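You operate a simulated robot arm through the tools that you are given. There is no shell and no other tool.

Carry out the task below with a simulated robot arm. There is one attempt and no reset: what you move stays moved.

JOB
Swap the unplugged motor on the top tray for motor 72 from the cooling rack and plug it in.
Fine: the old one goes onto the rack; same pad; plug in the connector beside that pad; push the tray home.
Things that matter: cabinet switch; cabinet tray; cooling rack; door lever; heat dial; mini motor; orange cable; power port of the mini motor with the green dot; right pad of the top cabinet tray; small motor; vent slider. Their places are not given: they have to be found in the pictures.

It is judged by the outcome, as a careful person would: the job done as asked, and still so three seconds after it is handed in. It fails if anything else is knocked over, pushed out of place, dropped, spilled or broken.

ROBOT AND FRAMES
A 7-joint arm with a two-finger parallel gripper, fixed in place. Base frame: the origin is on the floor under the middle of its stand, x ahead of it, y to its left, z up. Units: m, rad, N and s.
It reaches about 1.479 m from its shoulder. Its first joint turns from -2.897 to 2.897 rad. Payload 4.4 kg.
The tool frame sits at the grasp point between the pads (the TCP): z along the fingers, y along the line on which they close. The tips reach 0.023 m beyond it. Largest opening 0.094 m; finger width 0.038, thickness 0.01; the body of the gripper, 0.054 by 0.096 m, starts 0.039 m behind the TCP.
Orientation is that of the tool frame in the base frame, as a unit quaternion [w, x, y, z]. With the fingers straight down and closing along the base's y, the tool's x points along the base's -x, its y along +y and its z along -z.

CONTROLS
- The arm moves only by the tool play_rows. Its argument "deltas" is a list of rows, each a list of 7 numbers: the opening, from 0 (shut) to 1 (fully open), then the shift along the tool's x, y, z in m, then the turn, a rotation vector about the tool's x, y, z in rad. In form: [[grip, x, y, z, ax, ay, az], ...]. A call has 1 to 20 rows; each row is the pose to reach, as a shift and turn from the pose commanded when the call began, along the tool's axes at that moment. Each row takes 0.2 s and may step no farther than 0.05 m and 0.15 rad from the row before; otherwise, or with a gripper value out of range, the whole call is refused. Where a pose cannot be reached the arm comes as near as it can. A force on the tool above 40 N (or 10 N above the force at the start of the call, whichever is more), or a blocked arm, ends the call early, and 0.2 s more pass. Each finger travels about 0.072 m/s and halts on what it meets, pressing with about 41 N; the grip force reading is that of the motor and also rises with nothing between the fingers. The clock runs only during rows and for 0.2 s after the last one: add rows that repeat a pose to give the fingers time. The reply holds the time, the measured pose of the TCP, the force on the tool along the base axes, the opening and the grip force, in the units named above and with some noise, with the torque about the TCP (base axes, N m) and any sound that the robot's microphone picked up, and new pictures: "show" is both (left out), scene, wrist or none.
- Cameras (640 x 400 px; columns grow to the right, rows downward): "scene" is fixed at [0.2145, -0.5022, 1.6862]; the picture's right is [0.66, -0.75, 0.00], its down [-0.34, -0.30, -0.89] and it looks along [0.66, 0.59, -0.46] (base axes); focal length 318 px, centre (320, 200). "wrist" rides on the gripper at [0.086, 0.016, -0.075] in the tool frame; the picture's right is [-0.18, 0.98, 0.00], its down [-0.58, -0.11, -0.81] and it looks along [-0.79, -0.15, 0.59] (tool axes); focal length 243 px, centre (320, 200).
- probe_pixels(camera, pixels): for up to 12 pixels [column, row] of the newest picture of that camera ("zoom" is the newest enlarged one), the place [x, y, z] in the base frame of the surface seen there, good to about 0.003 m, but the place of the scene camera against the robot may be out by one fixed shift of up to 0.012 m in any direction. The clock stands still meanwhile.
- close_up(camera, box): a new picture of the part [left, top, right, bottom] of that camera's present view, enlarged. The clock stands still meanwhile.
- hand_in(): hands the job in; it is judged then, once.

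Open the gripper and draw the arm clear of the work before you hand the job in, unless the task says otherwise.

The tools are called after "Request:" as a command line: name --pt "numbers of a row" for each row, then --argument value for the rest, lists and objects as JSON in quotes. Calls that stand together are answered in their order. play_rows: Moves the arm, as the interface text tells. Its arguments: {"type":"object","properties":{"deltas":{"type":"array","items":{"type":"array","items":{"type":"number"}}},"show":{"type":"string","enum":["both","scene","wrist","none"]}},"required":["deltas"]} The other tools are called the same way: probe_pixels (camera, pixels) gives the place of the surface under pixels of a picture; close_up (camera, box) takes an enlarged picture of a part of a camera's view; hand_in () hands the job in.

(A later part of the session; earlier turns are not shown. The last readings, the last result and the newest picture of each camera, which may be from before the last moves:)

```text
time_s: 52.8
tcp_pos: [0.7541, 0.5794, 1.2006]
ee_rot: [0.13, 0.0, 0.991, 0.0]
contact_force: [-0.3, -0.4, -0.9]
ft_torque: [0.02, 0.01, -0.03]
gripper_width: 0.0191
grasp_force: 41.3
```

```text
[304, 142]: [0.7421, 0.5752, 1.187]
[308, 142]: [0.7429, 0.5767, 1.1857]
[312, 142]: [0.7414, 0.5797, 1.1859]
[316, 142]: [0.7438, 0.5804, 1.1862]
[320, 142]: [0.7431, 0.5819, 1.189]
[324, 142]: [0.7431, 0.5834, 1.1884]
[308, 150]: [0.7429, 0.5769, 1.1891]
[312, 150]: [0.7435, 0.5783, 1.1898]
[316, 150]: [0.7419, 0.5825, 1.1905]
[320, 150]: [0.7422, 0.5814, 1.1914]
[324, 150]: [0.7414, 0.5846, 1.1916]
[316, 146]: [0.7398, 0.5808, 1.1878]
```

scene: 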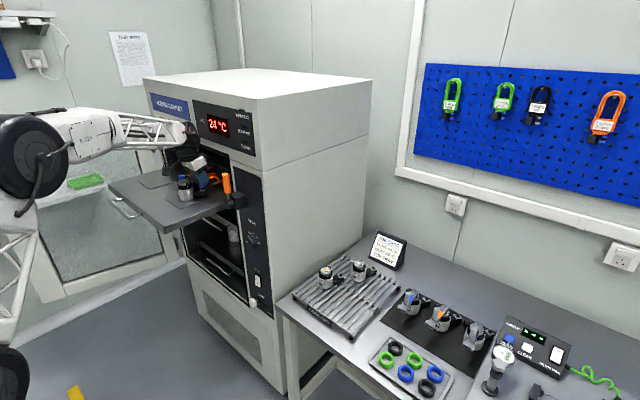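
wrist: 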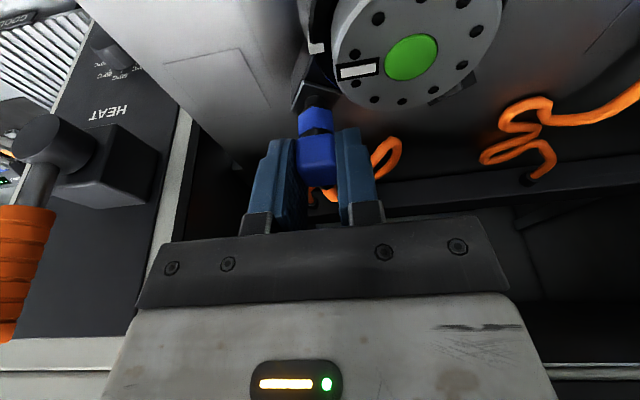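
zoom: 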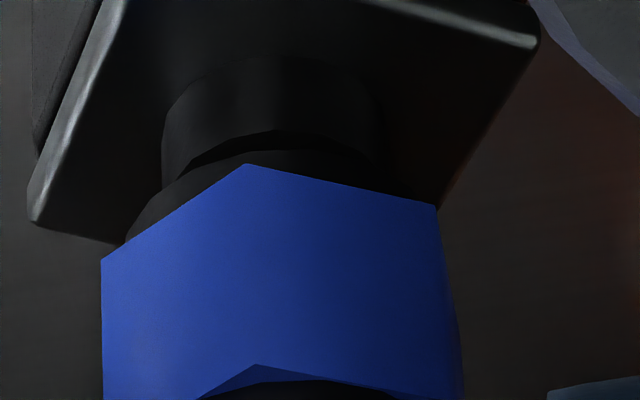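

Averages: ring axis x≈0.7522, plug axis ≈0.7529, y aligned. Shift −0.6 mm in x and lower 6 mm gently.

Request:
play_rows --pt "0 0.0006 0 -0.0002 0 0 0" --pt "0 0.0011 0 0.0018 0 0 0" --pt "0 0.0016 0 0.0037 0 0 0" --pt "0 0.0021 0 0.0056 0 0 0" --pt "0 0.0021 0 0.0056 0 0 0" --show "both"

Request:
close_up --camera "scene" --box '[198, 184, 210, 192]'

Request:
close_up --camera "wrist" --box '[295, 90, 345, 130]'

```text
time_s: 54.0
tcp_pos: [0.7521, 0.5793, 1.1956]
ee_rot: [0.13, 0.0, 0.991, 0.0]
contact_force: [0.1, 0.0, -1.2]
ft_torque: [-0.03, -0.01, 0.0]
gripper_width: 0.0188
grasp_force: 41.4
```

scene: 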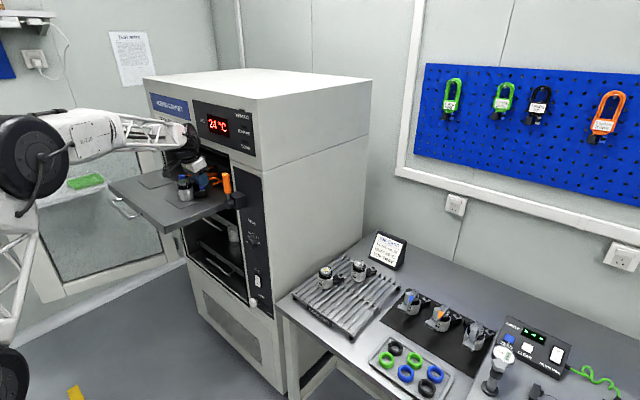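
wrist: 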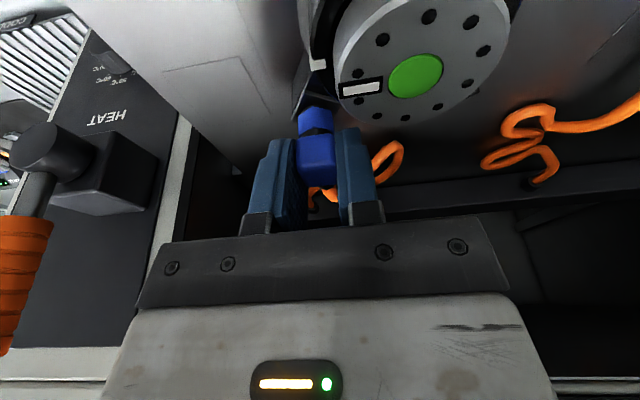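

```text
16.00 times, centred on (204, 188) of scene
```

zoom: 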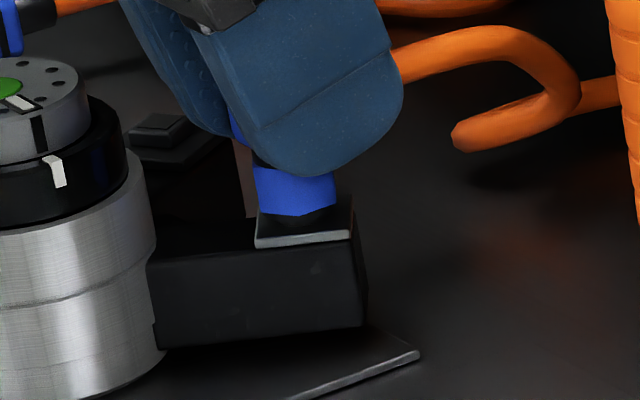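

```text
10.00 times, centred on (320, 110) of wrist
```

zoom: 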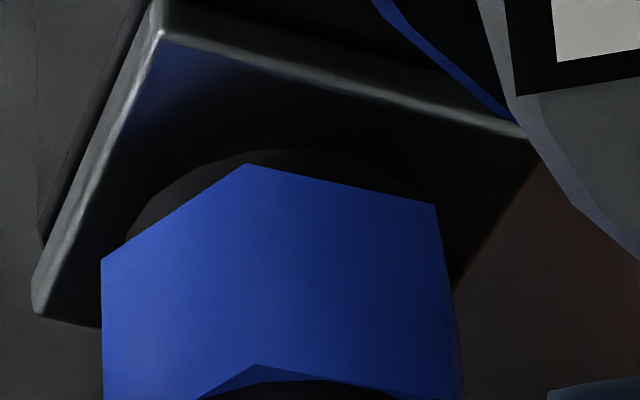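

No force while the plug's rim has reached the ring level, so it is passing over the ring. Continue down 3 mm more.

Request:
play_rows --pt "0 0.00026 0 0.00097 0 0 0" --pt "0 0.00052 0 0.00193 0 0 0" --pt "0 0.00078 0 0.0029 0 0 0" --pt "0 0.00078 0 0.0029 0 0 0" --show "none"

```text
time_s: 55.0
tcp_pos: [0.7517, 0.5801, 1.1932]
ee_rot: [0.13, 0.0, 0.991, 0.0]
contact_force: [0.9, -0.9, 4.1]
ft_torque: [0.01, -0.02, 0.02]
gripper_width: 0.0188
grasp_force: 41.3
```

Slight resistance now (+5 N), could be insertion friction. Continue 2 mm and look.

Request:
play_rows --pt "0 0.00026 0 0.00097 0 0 0" --pt "0 0.00052 0 0.00193 0 0 0" --pt "0 0.00052 0 0.00193 0 0 0" --show "both"

Request:
close_up --camera "scene" --box '[198, 184, 210, 192]'

Request:
close_up --camera "wrist" --box '[270, 70, 370, 150]'

```text
time_s: 55.8
tcp_pos: [0.753, 0.5804, 1.1924]
ee_rot: [0.131, -0.001, 0.991, 0.001]
contact_force: [1.6, -3.0, 24.9]
ft_torque: [0.01, 0.77, 0.09]
gripper_width: 0.0189
grasp_force: 41.1
```

scene: 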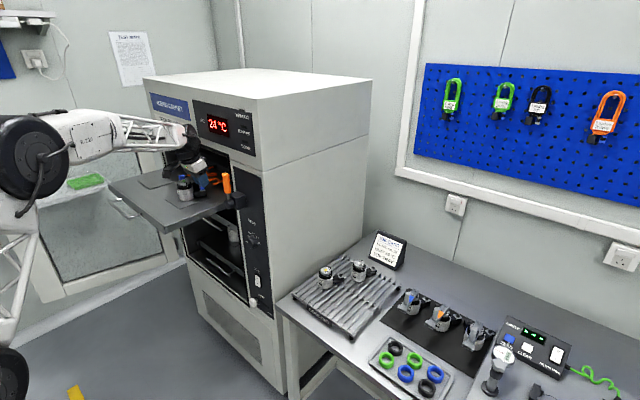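
wrist: 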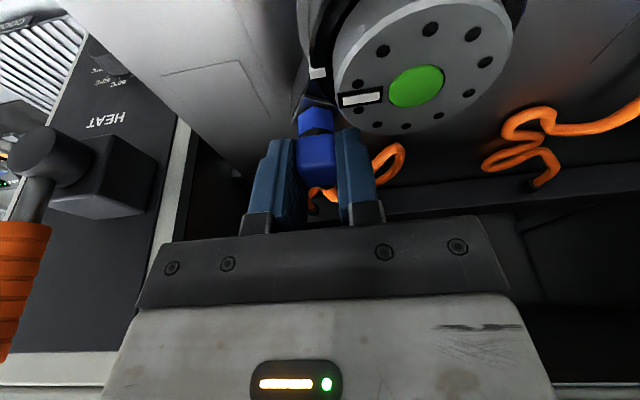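

```text
16.00 times, centred on (204, 188) of scene
```

zoom: 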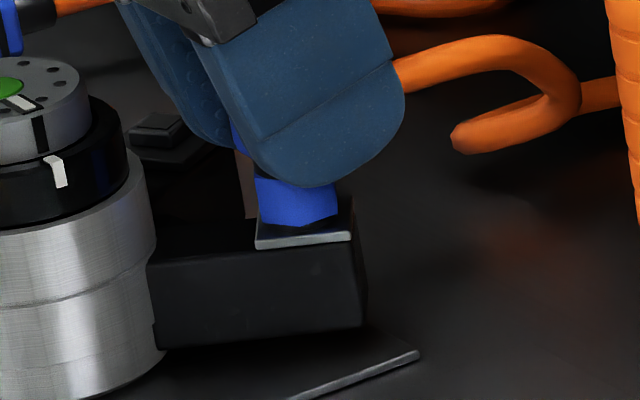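

```text
5.00 times, centred on (320, 110) of wrist
```

zoom: 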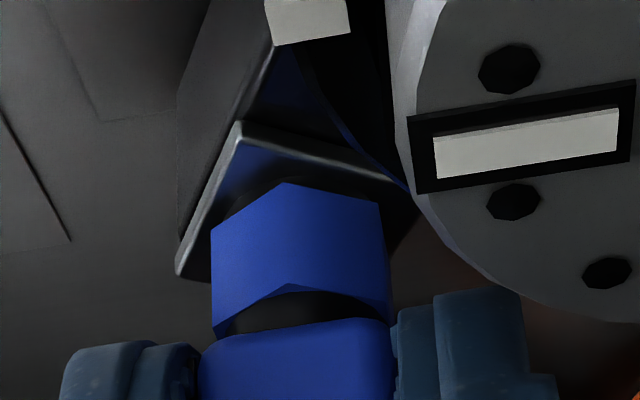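

Force rose to 25 N with a torque pattern matching the motor being pressed at the port, so the plug is on the ring and probably near its seat (rim ≈1.155, plate 1.1534). Press 1 mm more and watch force/sound.

Request:
play_rows --pt "0 0.00013 0 0.00048 0 0 0" --pt "0 0.00026 0 0.00097 0 0 0" --pt "0 0.00026 0 0.00097 0 0 0" --show "wrist"

Request:
close_up --camera "scene" --box '[185, 170, 225, 205]'

```text
time_s: 56.6
tcp_pos: [0.7533, 0.5793, 1.1891]
ee_rot: [0.13, 0.0, 0.992, 0.0]
contact_force: [1.1, -9.1, 26.8]
ft_torque: [0.02, 0.61, 0.2]
gripper_width: 0.019
grasp_force: 40.7
```

wrist: 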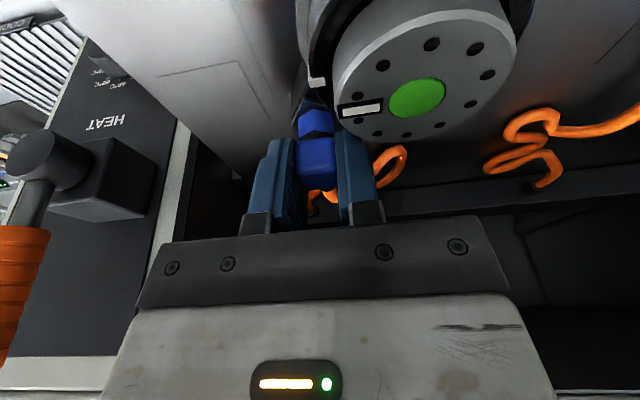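

```text
11.43 times, centred on (205, 188) of scene
```

zoom: 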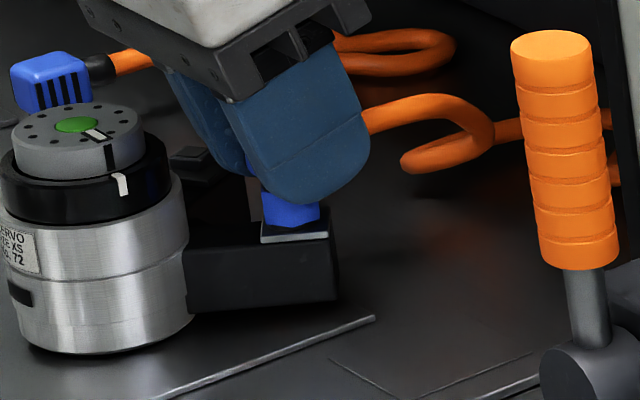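

TCP dropped to 1.1891 with similar force; I need to know if the motor is tilting or the plug went in. Inspect closely.

Request:
close_up --camera "scene" --box '[176, 180, 196, 200]'

Request:
close_up --camera "scene" --box '[198, 184, 210, 192]'

Request:
close_up --camera "wrist" --box '[270, 70, 370, 150]'

```text
16.00 times, centred on (186, 190) of scene
```

zoom: 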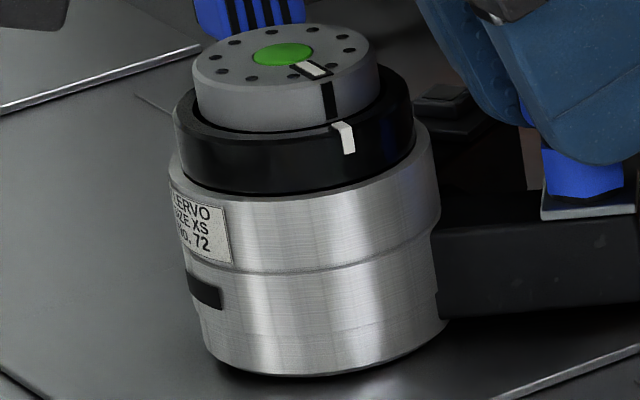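

```text
16.00 times, centred on (204, 188) of scene
```

zoom: 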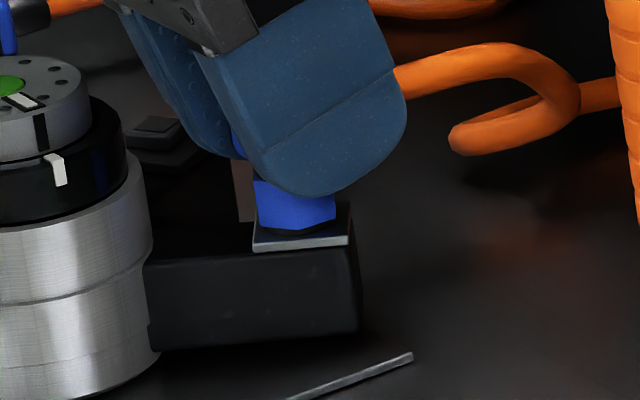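

```text
5.00 times, centred on (320, 110) of wrist
```

zoom: 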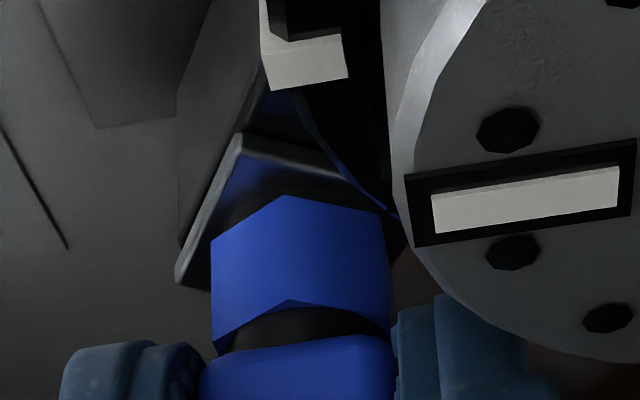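

The fingers slipped ~2 mm down the connector at ~25 N and the motor leans ~2° toward its arm, so it sits against a stop. Ease off 1.5 mm and look at the state.

Request:
play_rows --pt "0 -0.0002 0 -0.0007 0 0 0" --pt "0 -0.0004 0 -0.00145 0 0 0" --pt "0 -0.0004 0 -0.00145 0 0 0" --show "both"

Request:
close_up --camera "scene" --box '[198, 184, 210, 192]'

Request:
close_up --camera "scene" --box '[176, 180, 196, 200]'

Request:
close_up --camera "wrist" --box '[270, 70, 370, 150]'

```text
time_s: 57.4
tcp_pos: [0.7519, 0.5802, 1.1891]
ee_rot: [0.131, 0.001, 0.991, 0.0]
contact_force: [-0.7, -5.0, 11.6]
ft_torque: [-0.05, 0.24, 0.18]
gripper_width: 0.0191
grasp_force: 41.5
```

scene: 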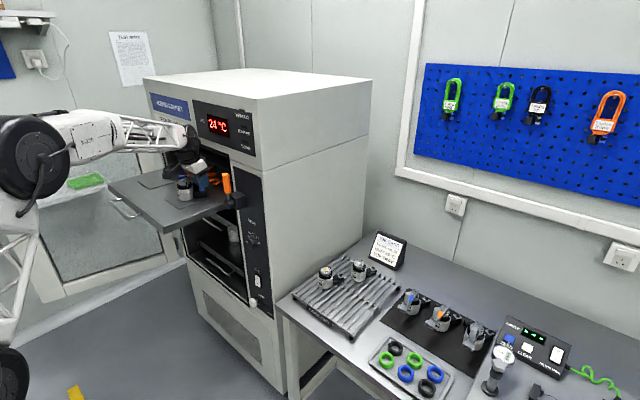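
wrist: 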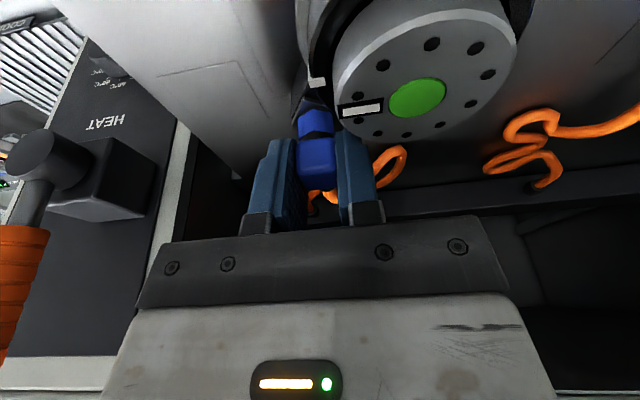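

```text
16.00 times, centred on (204, 188) of scene
```

zoom: 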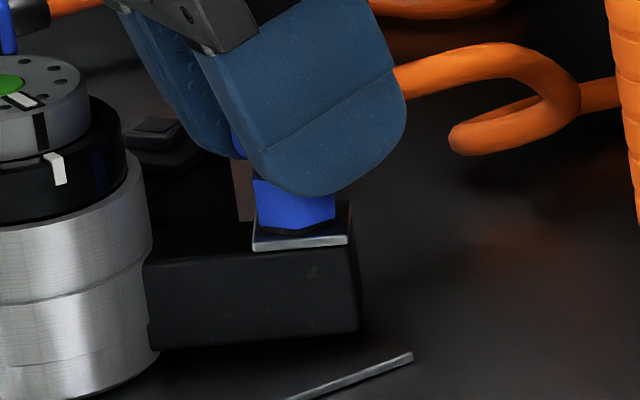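

```text
16.00 times, centred on (186, 190) of scene
```

zoom: 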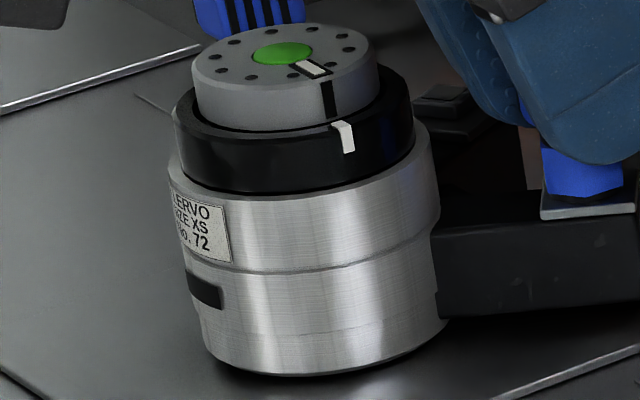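

```text
5.00 times, centred on (320, 110) of wrist
```

zoom: 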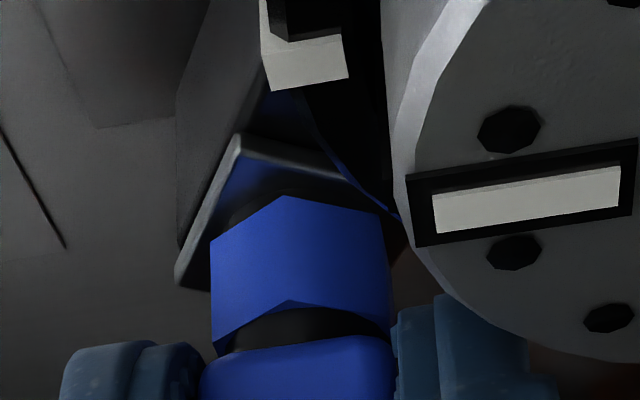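

Load dropped to ≈12 N, and the geometry (rim ≈ level with plate edge) suggests the plug is down on the plate. Open the fingers a little to let it settle, then look.

Request:
play_rows --pt "0.25 0 0 0 0 0 0" --pt "0.35 0 0 0 0 0 0" --pt "0.4 0 0 0 0 0 0" --pt "0.4 0 0 0 0 0 0" --pt "0.4 0 0 0 0 0 0" --show "both"

Request:
close_up --camera "scene" --box '[198, 184, 210, 192]'

Request:
close_up --camera "wrist" --box '[270, 70, 370, 150]'

```text
time_s: 58.6
tcp_pos: [0.7528, 0.5793, 1.19]
ee_rot: [0.13, 0.0, 0.992, -0.001]
contact_force: [-0.4, -0.4, -0.7]
ft_torque: [0.03, 0.05, -0.01]
gripper_width: 0.0376
grasp_force: 0.1
```

scene: 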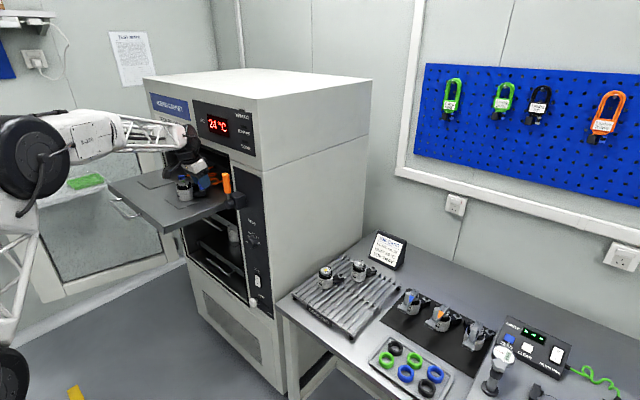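
wrist: 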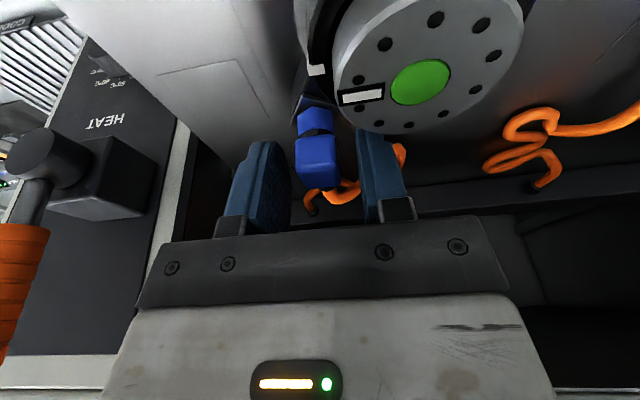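

```text
16.00 times, centred on (204, 188) of scene
```

zoom: 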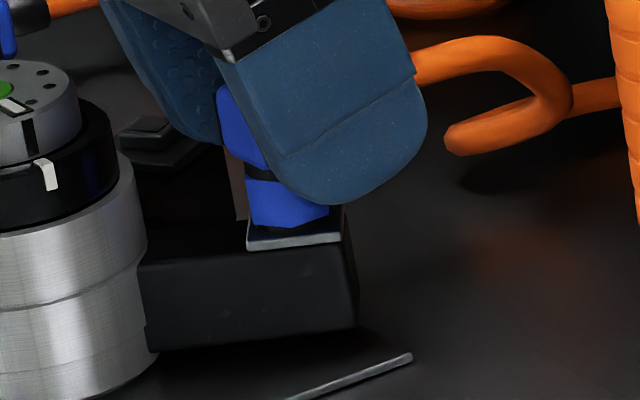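

```text
5.00 times, centred on (320, 110) of wrist
```

zoom: 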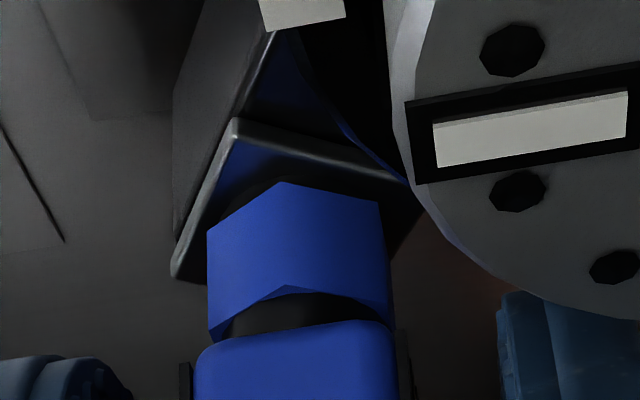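

The motor settled flat and the connector stays on the port. Raise the hand vertically and step back to inspect.

Request:
play_rows --pt "0.4 -0.0026 0 -0.0097 0 0 0" --pt "0.4 -0.0052 0 -0.0193 0 0 0" --pt "0.4 -0.0078 0 -0.029 0 0 0" --pt "0.4 -0.0104 0 -0.0386 0 0 0" --pt "0.4 -0.0143 0 -0.0531 0 0 0" --pt "0.4 0.005 -0.015 -0.06 0 0 0" --pt "0.4 0.03 -0.03 -0.065 0 0 0" --pt "0.4 0.045 -0.03 -0.06 0 0 0" --pt "0.4 0.045 -0.03 -0.06 0 0 0" --show "both"

Request:
close_up --camera "scene" --box '[180, 170, 220, 205]'

```text
time_s: 60.6
tcp_pos: [0.6926, 0.5507, 1.237]
ee_rot: [0.131, 0.0, 0.991, -0.001]
contact_force: [0.7, -1.0, 0.0]
ft_torque: [0.03, -0.04, -0.04]
gripper_width: 0.0377
grasp_force: 0.1
```

scene: 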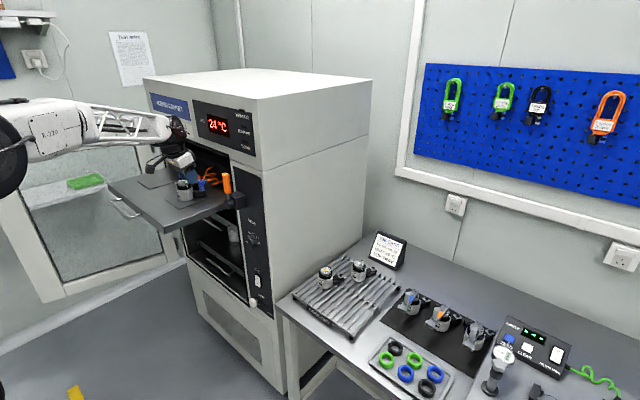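
wrist: 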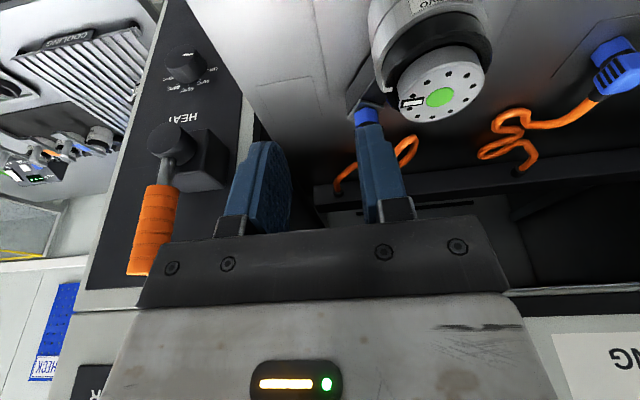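

```text
11.43 times, centred on (200, 188) of scene
```

zoom: 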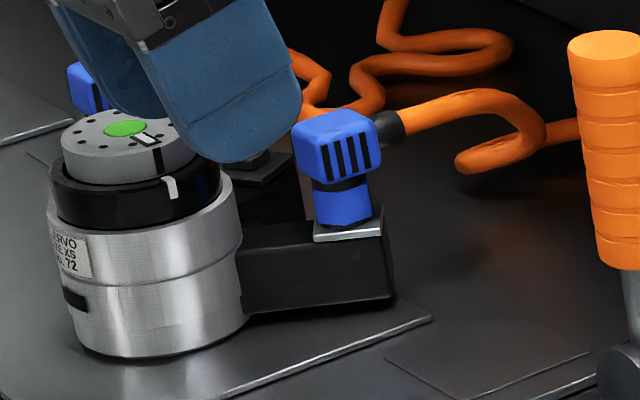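

The connector stands upright on the port. Zoom tighter in the scene, unobstructed, to judge the seating.

Request:
close_up --camera "scene" --box '[196, 180, 208, 192]'

Request:
close_up --camera "wrist" --box '[330, 80, 430, 160]'

```text
16.00 times, centred on (202, 186) of scene
```

zoom: 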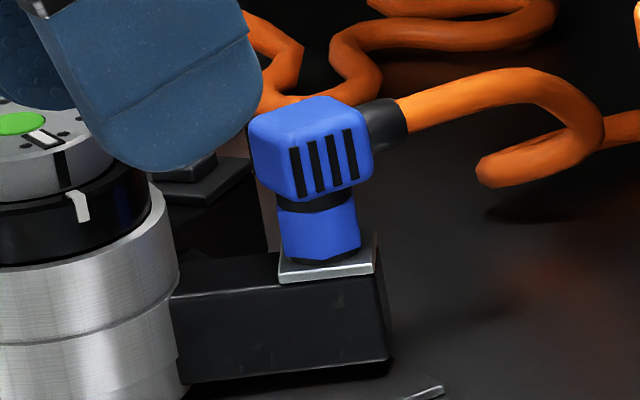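

```text
5.00 times, centred on (380, 120) of wrist
```

zoom: 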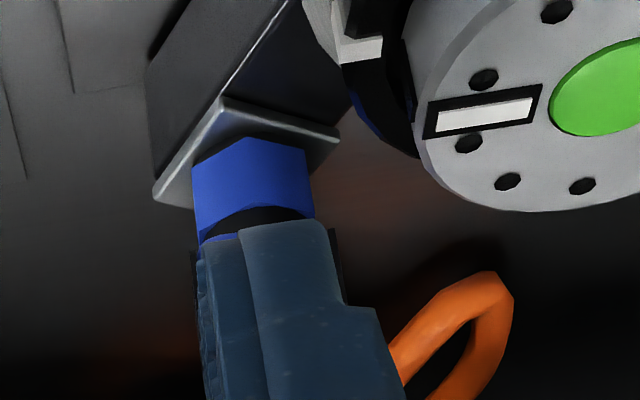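

The ring is fully hidden inside the plug (hex bottom only ~2 mm above the plate). For certainty I'll close the fingers, move beside the motor and pitch the hand to look at the joint nearly side-on.

Request:
play_rows --pt "0.2 0 -0.01 0 0 0 0" --pt "0.0 0 -0.0207 0 0 0 0" --pt "0 0 -0.0207 0 0 -0.1 0" --pt "0 0.003 -0.0207 0.011 0 -0.2 0" --pt "0 0.006 -0.0207 0.0225 0 -0.288 0" --pt "0 0.009 -0.0207 0.034 0 -0.288 0" --pt "0 0.0122 -0.0207 0.0454 0 -0.288 0" --pt "0 0.0122 -0.0207 0.0454 0 -0.288 0" --show "both"

Request:
close_up --camera "wrist" --box '[340, 120, 480, 240]'

```text
time_s: 62.4
tcp_pos: [0.6939, 0.5288, 1.1903]
ee_rot: [0.271, 0.0, 0.963, 0.001]
contact_force: [0.1, 0.0, -0.2]
ft_torque: [0.02, 0.0, -0.01]
gripper_width: 0.0
grasp_force: 40.9
```

scene: 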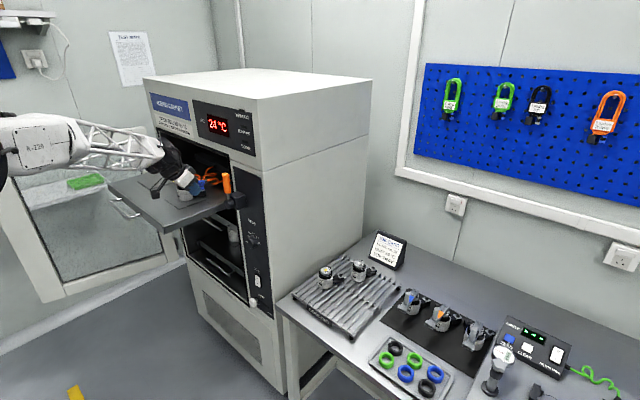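
wrist: 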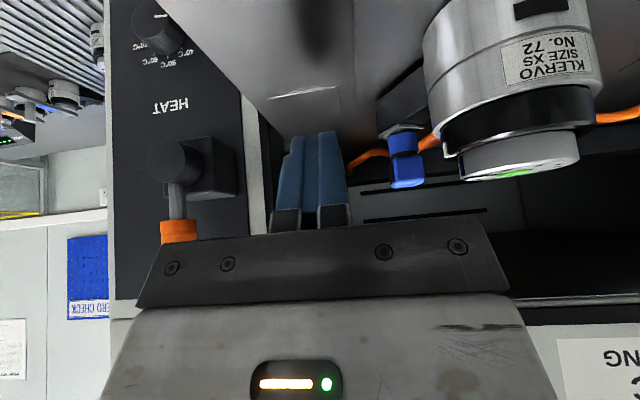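

```text
3.33 times, centred on (410, 180) of wrist
```

zoom: 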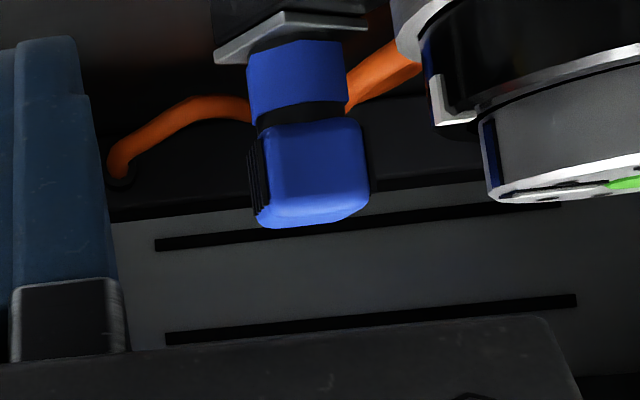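

Side view (upside down): plate on top, thin dark band, then blue hex. Zoom in on the joint.

Request:
close_up --camera "wrist" --box '[375, 118, 430, 158]'

Request:
probe_pixels --camera "wrist" --pixels '[[390, 132], [403, 131], [413, 135], [390, 140], [403, 140], [412, 145], [403, 152], [403, 160], [403, 170], [403, 180], [395, 190], [412, 188]]'

```text
10.00 times, centred on (402, 138) of wrist
```

zoom: 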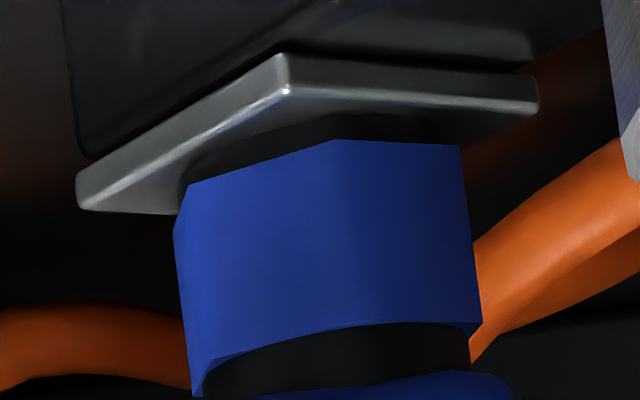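

```text
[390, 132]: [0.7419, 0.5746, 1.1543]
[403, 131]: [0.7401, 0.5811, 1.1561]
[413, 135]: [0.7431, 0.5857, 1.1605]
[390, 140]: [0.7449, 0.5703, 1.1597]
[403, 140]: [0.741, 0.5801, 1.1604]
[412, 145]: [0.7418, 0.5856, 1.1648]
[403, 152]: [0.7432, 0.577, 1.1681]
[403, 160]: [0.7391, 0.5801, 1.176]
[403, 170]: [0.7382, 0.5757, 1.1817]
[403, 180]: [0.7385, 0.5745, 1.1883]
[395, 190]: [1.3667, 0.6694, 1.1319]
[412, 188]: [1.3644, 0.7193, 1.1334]
```

The black insert spans nearly the full hex width and lies against the plate: the plug is fully seated. Now examine the tray front, handle and the lower trays (home reference).

Request:
close_up --camera "scene" --box '[95, 165, 260, 290]'

```text
3.20 times, centred on (178, 228) of scene
```

zoom: 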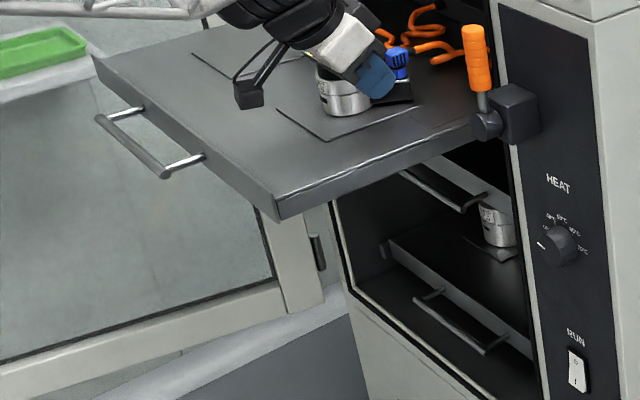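

Request:
probe_pixels --camera "zoom" --pixels '[[95, 62], [110, 85], [210, 160], [270, 205], [280, 205], [100, 120], [165, 177], [130, 148], [450, 280], [520, 345], [400, 170], [440, 200]]'

Request:
probe_pixels --camera "zoom" --pixels '[[245, 180], [230, 165], [180, 130], [140, 100], [415, 305], [485, 350], [460, 208], [400, 172], [390, 255], [480, 300], [350, 290], [497, 135]]'

```text
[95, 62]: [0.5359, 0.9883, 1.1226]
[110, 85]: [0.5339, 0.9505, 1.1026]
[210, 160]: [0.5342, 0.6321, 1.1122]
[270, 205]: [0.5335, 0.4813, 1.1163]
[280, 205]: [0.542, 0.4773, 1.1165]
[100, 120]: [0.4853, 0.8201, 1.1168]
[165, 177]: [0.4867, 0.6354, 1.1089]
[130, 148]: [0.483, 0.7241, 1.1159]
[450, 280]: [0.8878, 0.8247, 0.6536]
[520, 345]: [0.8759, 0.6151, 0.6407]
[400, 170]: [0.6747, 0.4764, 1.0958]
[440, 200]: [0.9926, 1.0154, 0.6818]
```

```text
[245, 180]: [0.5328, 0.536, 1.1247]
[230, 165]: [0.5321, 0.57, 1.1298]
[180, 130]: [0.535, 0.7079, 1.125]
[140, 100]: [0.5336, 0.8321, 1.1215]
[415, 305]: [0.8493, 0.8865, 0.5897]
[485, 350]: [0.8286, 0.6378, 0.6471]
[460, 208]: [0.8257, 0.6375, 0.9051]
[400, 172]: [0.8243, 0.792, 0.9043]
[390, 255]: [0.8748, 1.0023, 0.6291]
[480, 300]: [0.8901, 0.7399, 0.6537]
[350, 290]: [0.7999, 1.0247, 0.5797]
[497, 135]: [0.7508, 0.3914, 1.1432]
```

Home for the lower trays has the handle bar at x≈0.826 versus 0.485 for the top tray, so it must go in ≈0.34 m; the handle is centred at y≈0.73, z≈1.112. First withdraw the hand up and back from the tray.

Request:
play_rows --pt "0 -0.0105 0 -0.017 0 0 0" --pt "0 -0.021 0 -0.034 0 0 0" --pt "0 0.003 0 -0.053 0 0 0" --pt "0 0.033 0.01 -0.073 0 0 0" --pt "0 0.063 0.02 -0.093 0 0 0" --pt "0 0.093 0.03 -0.113 0 0 0" --pt "0 0.123 0.045 -0.132 0 0 0" --pt "0 0.153 0.065 -0.15 0 0 0" --pt "0 0.175 0.09 -0.17 0 0 0" --pt "0 0.19 0.12 -0.19 0 0 0" --pt "0 0.2 0.15 -0.2 0 0 0" --pt "0 0.2 0.15 -0.2 0 0 0" --show "both"

```text
time_s: 65.0
tcp_pos: [0.4167, 0.6778, 1.2562]
ee_rot: [0.272, -0.001, 0.962, 0.001]
contact_force: [0.1, 0.0, 0.3]
ft_torque: [0.01, -0.02, -0.02]
gripper_width: 0.0
grasp_force: 40.9
```

scene: 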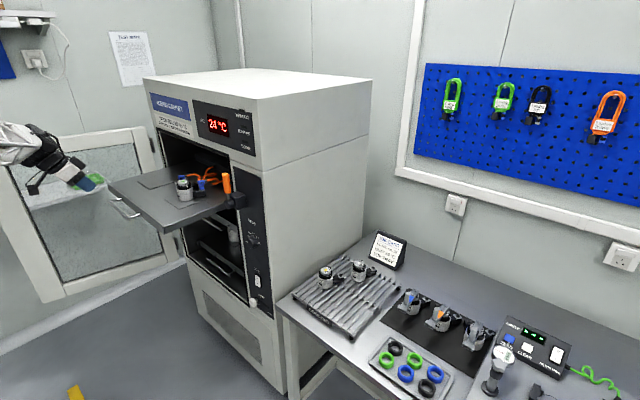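
wrist: 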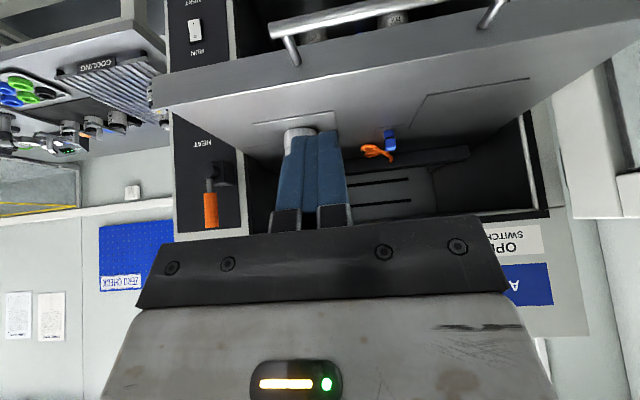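

Rotate the hand further so the closed fingers point horizontally toward +x, and line up with the handle centre (y≈0.73).

Request:
play_rows --pt "0 0 0.01 0 0 -0.14 0" --pt "0 0.005 0.02 -0.003 0 -0.28 0" --pt "0 0.01 0.03 -0.006 0 -0.42 0" --pt "0 0.015 0.04 -0.009 0 -0.56 0" --pt "0 0.015 0.05 -0.009 0 -0.7 0" --pt "0 0.015 0.055 -0.009 0 -0.84 0" --pt "0 0.015 0.055 -0.009 0 -0.96 0" --pt "0 0.015 0.055 -0.009 0 -1.02 0" --pt "0 0.015 0.055 -0.009 0 -1.02 0" --show "both"

```text
time_s: 67.0
tcp_pos: [0.4013, 0.7338, 1.2557]
ee_rot: [0.707, 0.0, 0.707, 0.0]
contact_force: [-0.1, -0.1, 0.2]
ft_torque: [0.02, 0.01, 0.0]
gripper_width: 0.0
grasp_force: 41.1
```

scene: 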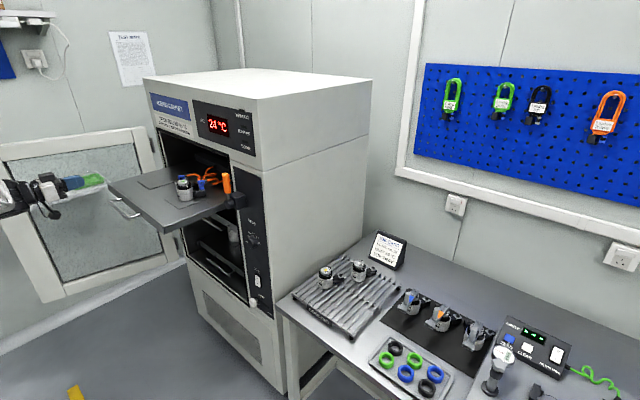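
wrist: 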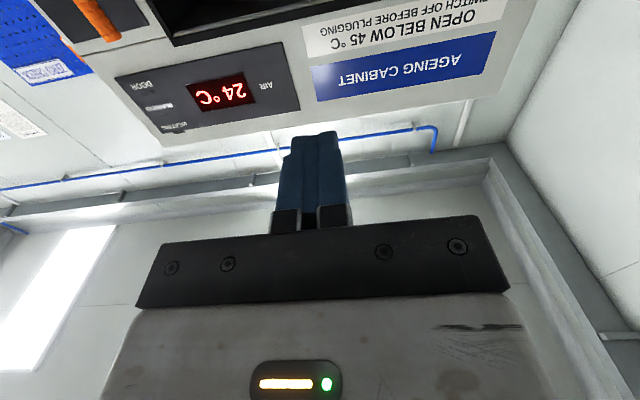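

Hand is horizontal (tool z along +x). Lower to handle height z≈1.111, still in front of it.

Request:
play_rows --pt "0 0.03 0 0 0 0 0" --pt "0 0.06 0 0 0 0 0" --pt "0 0.09 0 0 0 0 0" --pt "0 0.12 0 0 0 0 0" --pt "0 0.145 -0.001 0 0 0 0" --pt "0 0.145 -0.001 0 0 0 0" --show "both"

Request:
close_up --camera "scene" --box '[40, 150, 240, 260]'

```text
time_s: 68.4
tcp_pos: [0.3999, 0.7344, 1.1101]
ee_rot: [0.707, 0.0, 0.708, 0.0]
contact_force: [-0.1, 0.0, 0.3]
ft_torque: [0.01, -0.05, -0.01]
gripper_width: 0.0
grasp_force: 40.8
```

scene: 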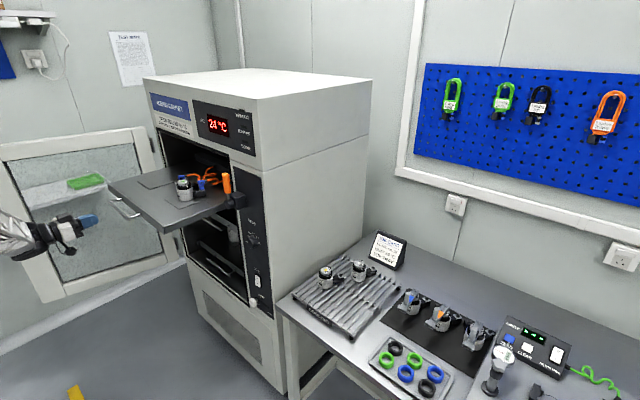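
wrist: 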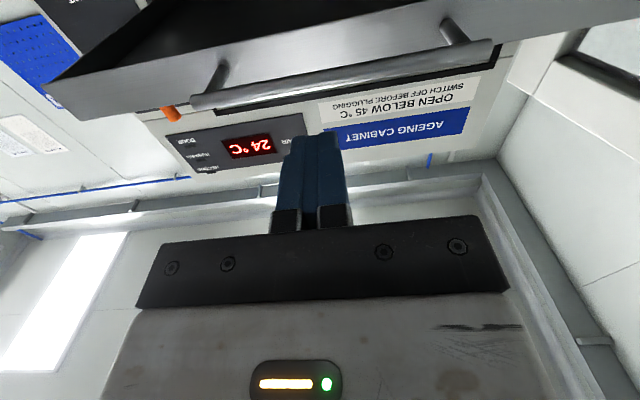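

```text
3.20 times, centred on (140, 205) of scene
```

zoom: 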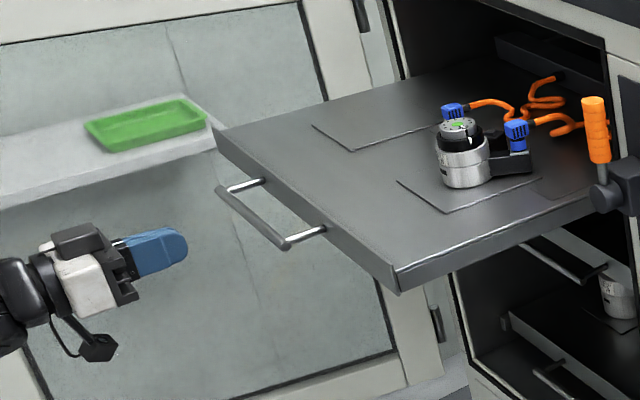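

The handle bar is visible in the wrist view around (345,77). Probe to confirm its height and ends.

Request:
probe_pixels --camera "wrist" --pixels '[[200, 100], [345, 77], [485, 53], [300, 84], [390, 70], [345, 72], [345, 82], [218, 72], [450, 28], [345, 45]]'

```text
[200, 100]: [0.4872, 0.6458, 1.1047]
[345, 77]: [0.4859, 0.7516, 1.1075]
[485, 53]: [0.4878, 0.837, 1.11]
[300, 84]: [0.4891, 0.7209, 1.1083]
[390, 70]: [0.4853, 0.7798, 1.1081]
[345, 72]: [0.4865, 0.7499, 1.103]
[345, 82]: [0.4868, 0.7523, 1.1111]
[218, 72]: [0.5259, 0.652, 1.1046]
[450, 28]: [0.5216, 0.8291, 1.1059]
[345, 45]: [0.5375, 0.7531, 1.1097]
```

Handle bar confirmed at x≈0.486, y 0.643–0.84, z≈1.109. Advance to contact and push gently the first few centimetres.

Request:
play_rows --pt "0 0 0.004 0.02 0 0 0" --pt "0 0 0.006 0.04 0 0 0" --pt "0 0 0.006 0.052 0 0 0" --pt "0 0 0.006 0.06 0 0 0" --pt "0 0 0.006 0.067 0 0 0" --pt "0 0 0.006 0.075 0 0 0" --pt "0 0 0.006 0.084 0 0 0" --pt "0 0 0.006 0.094 0 0 0" --pt "0 0 0.006 0.105 0 0 0" --show "both"

Request:
close_up --camera "scene" --box '[80, 150, 250, 250]'

```text
time_s: 70.4
tcp_pos: [0.5064, 0.739, 1.1097]
ee_rot: [0.706, 0.0, 0.708, -0.001]
contact_force: [-1.7, 1.5, 0.0]
ft_torque: [0.02, 0.04, -0.03]
gripper_width: 0.0
grasp_force: 41.4
```

scene: 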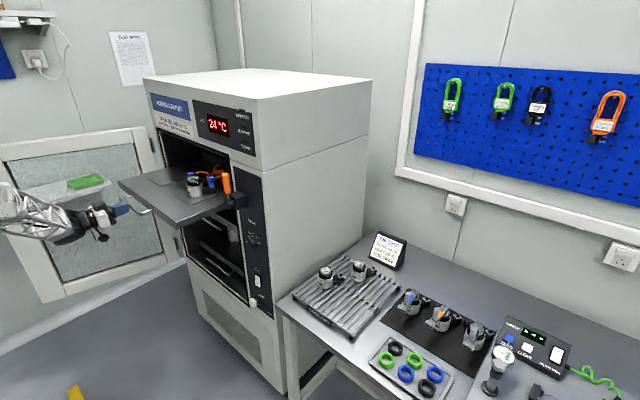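
wrist: 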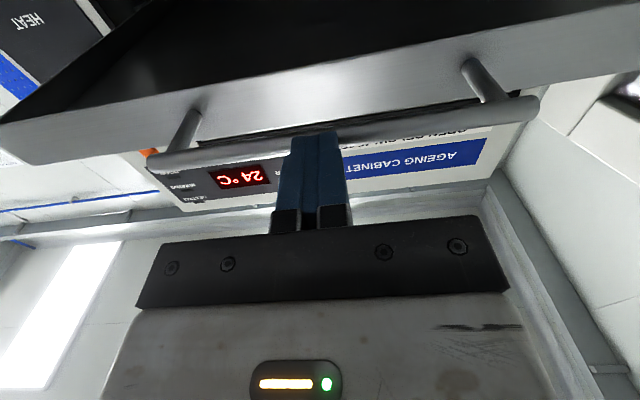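

```text
3.76 times, centred on (165, 200) of scene
```

zoom: 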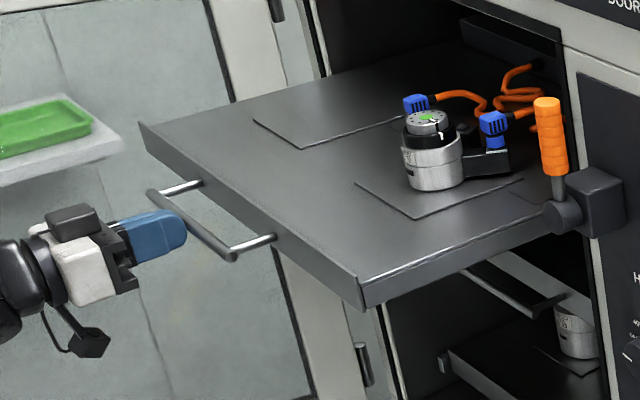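

The tray slides with ~2 N, motor and plug ride along. Continue pushing ~0.15 m.

Request:
play_rows --pt "0 0 0 0.01 0 0 0" --pt "0 0 0 0.022 0 0 0" --pt "0 0 0 0.035 0 0 0" --pt "0 0 0 0.048 0 0 0" --pt "0 0 0 0.061 0 0 0" --pt "0 0 0 0.074 0 0 0" --pt "0 0 0 0.087 0 0 0" --pt "0 0 0 0.1 0 0 0" --pt "0 0 0 0.113 0 0 0" --pt "0 0 0 0.126 0 0 0" --pt "0 0 0 0.138 0 0 0" --pt "0 0 0 0.148 0 0 0" --pt "0 0 0 0.155 0 0 0" --show "both"

Request:
close_up --camera "scene" --box '[120, 140, 270, 240]'

```text
time_s: 73.2
tcp_pos: [0.6619, 0.7395, 1.1092]
ee_rot: [0.707, 0.0, 0.708, 0.0]
contact_force: [-1.9, -0.8, 0.5]
ft_torque: [0.02, 0.01, 0.01]
gripper_width: 0.0001
grasp_force: 40.8
```

scene: 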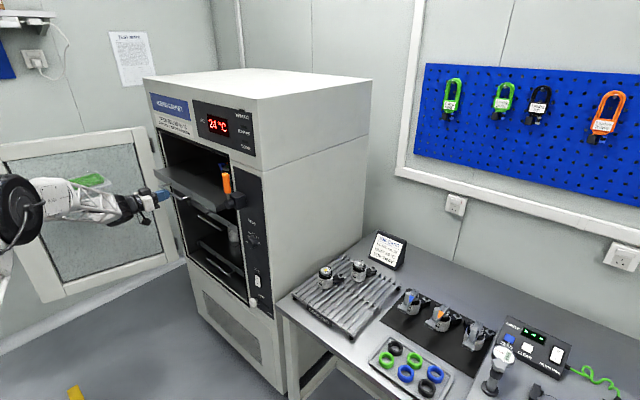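
wrist: 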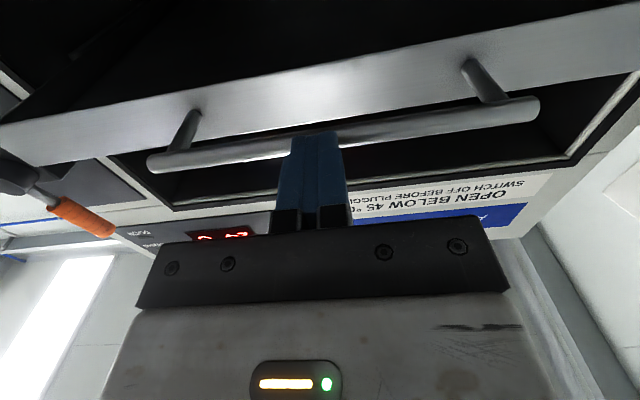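

```text
4.00 times, centred on (195, 190) of scene
```

zoom: 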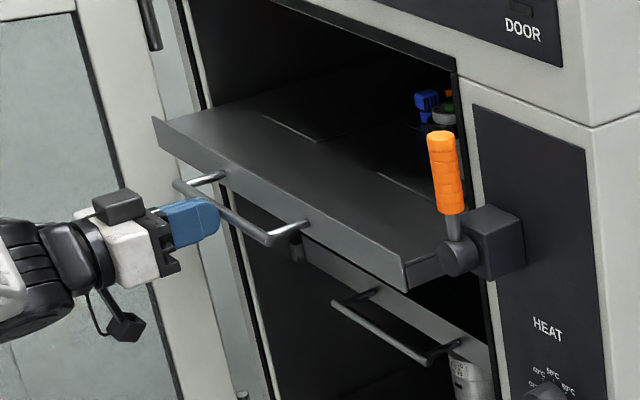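

Good: force stays ~2 N. Push a further 0.115 m at the same gentle pace.

Request:
play_rows --pt "0 0 0 0.01 0 0 0" --pt "0 0 0 0.022 0 0 0" --pt "0 0 0 0.034 0 0 0" --pt "0 0 0 0.046 0 0 0" --pt "0 0 0 0.058 0 0 0" --pt "0 0 0 0.07 0 0 0" --pt "0 0 0 0.082 0 0 0" --pt "0 0 0 0.094 0 0 0" --pt "0 0 0 0.104 0 0 0" --pt "0 0 0 0.112 0 0 0" --pt "0 0 0 0.118 0 0 0" --show "both"

Request:
close_up --camera "scene" --box '[140, 140, 270, 280]'

```text
time_s: 75.6
tcp_pos: [0.7793, 0.7398, 1.1104]
ee_rot: [0.706, 0.001, 0.708, 0.0]
contact_force: [-1.4, -0.6, -0.6]
ft_torque: [-0.01, -0.01, -0.03]
gripper_width: 0.0
grasp_force: 40.6
```

scene: 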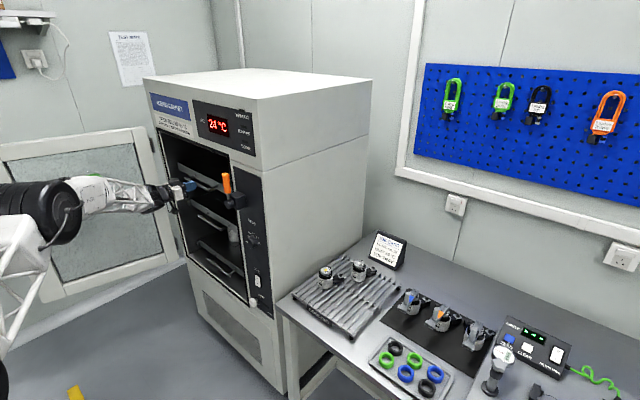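
wrist: 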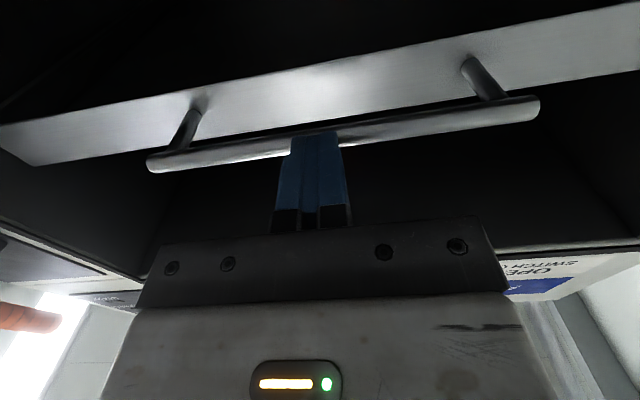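

```text
2.86 times, centred on (205, 210) of scene
```

zoom: 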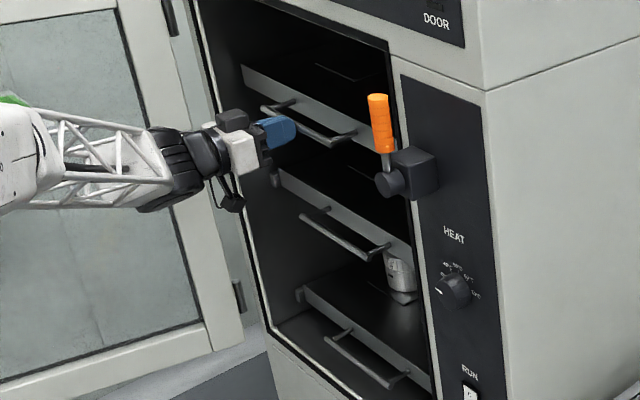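

Almost level with the lower trays' handles. Advance in small steps and watch for the end stop.

Request:
play_rows --pt "0 0 0 0.004 0 0 0" --pt "0 0 0 0.008 0 0 0" --pt "0 0 0 0.012 0 0 0" --pt "0 0 0 0.016 0 0 0" --pt "0 0 0 0.016 0 0 0" --show "none"

```text
time_s: 76.8
tcp_pos: [0.7953, 0.739, 1.1102]
ee_rot: [0.707, -0.001, 0.707, 0.0]
contact_force: [-0.7, -0.5, -0.7]
ft_torque: [0.0, 0.05, 0.0]
gripper_width: 0.0001
grasp_force: 40.8
```

Request:
play_rows --pt "0 0 0 0.002 0 0 0" --pt "0 0 0 0.004 0 0 0" --pt "0 0 0 0.006 0 0 0" --pt "0 0 0 0.006 0 0 0" --show "both"

Request:
close_up --camera "scene" --box '[160, 150, 260, 280]'

```text
time_s: 77.8
tcp_pos: [0.8015, 0.7387, 1.1097]
ee_rot: [0.707, -0.001, 0.707, 0.001]
contact_force: [0.0, -0.1, -0.4]
ft_torque: [0.04, 0.01, -0.02]
gripper_width: 0.0001
grasp_force: 40.7
```

scene: 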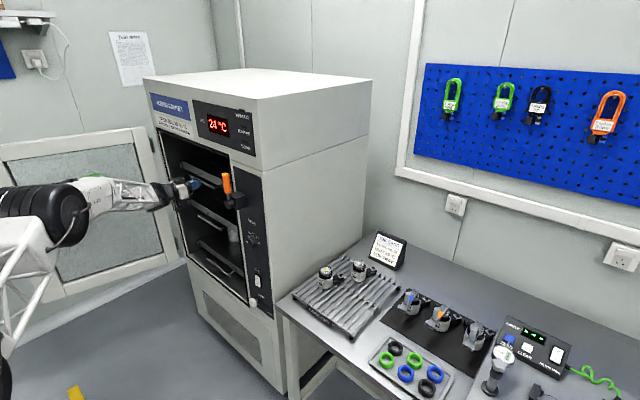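
wrist: 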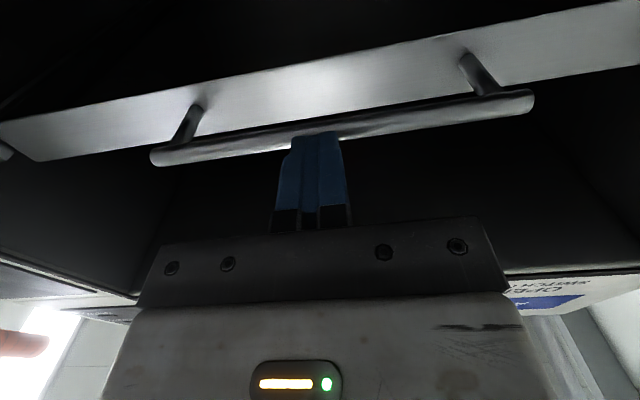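

```text
3.08 times, centred on (210, 215) of scene
```

zoom: 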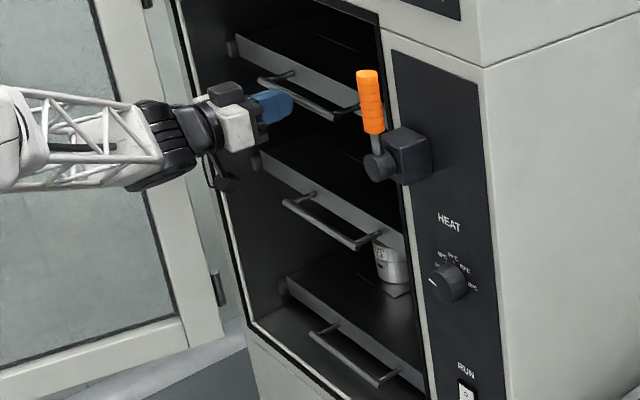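

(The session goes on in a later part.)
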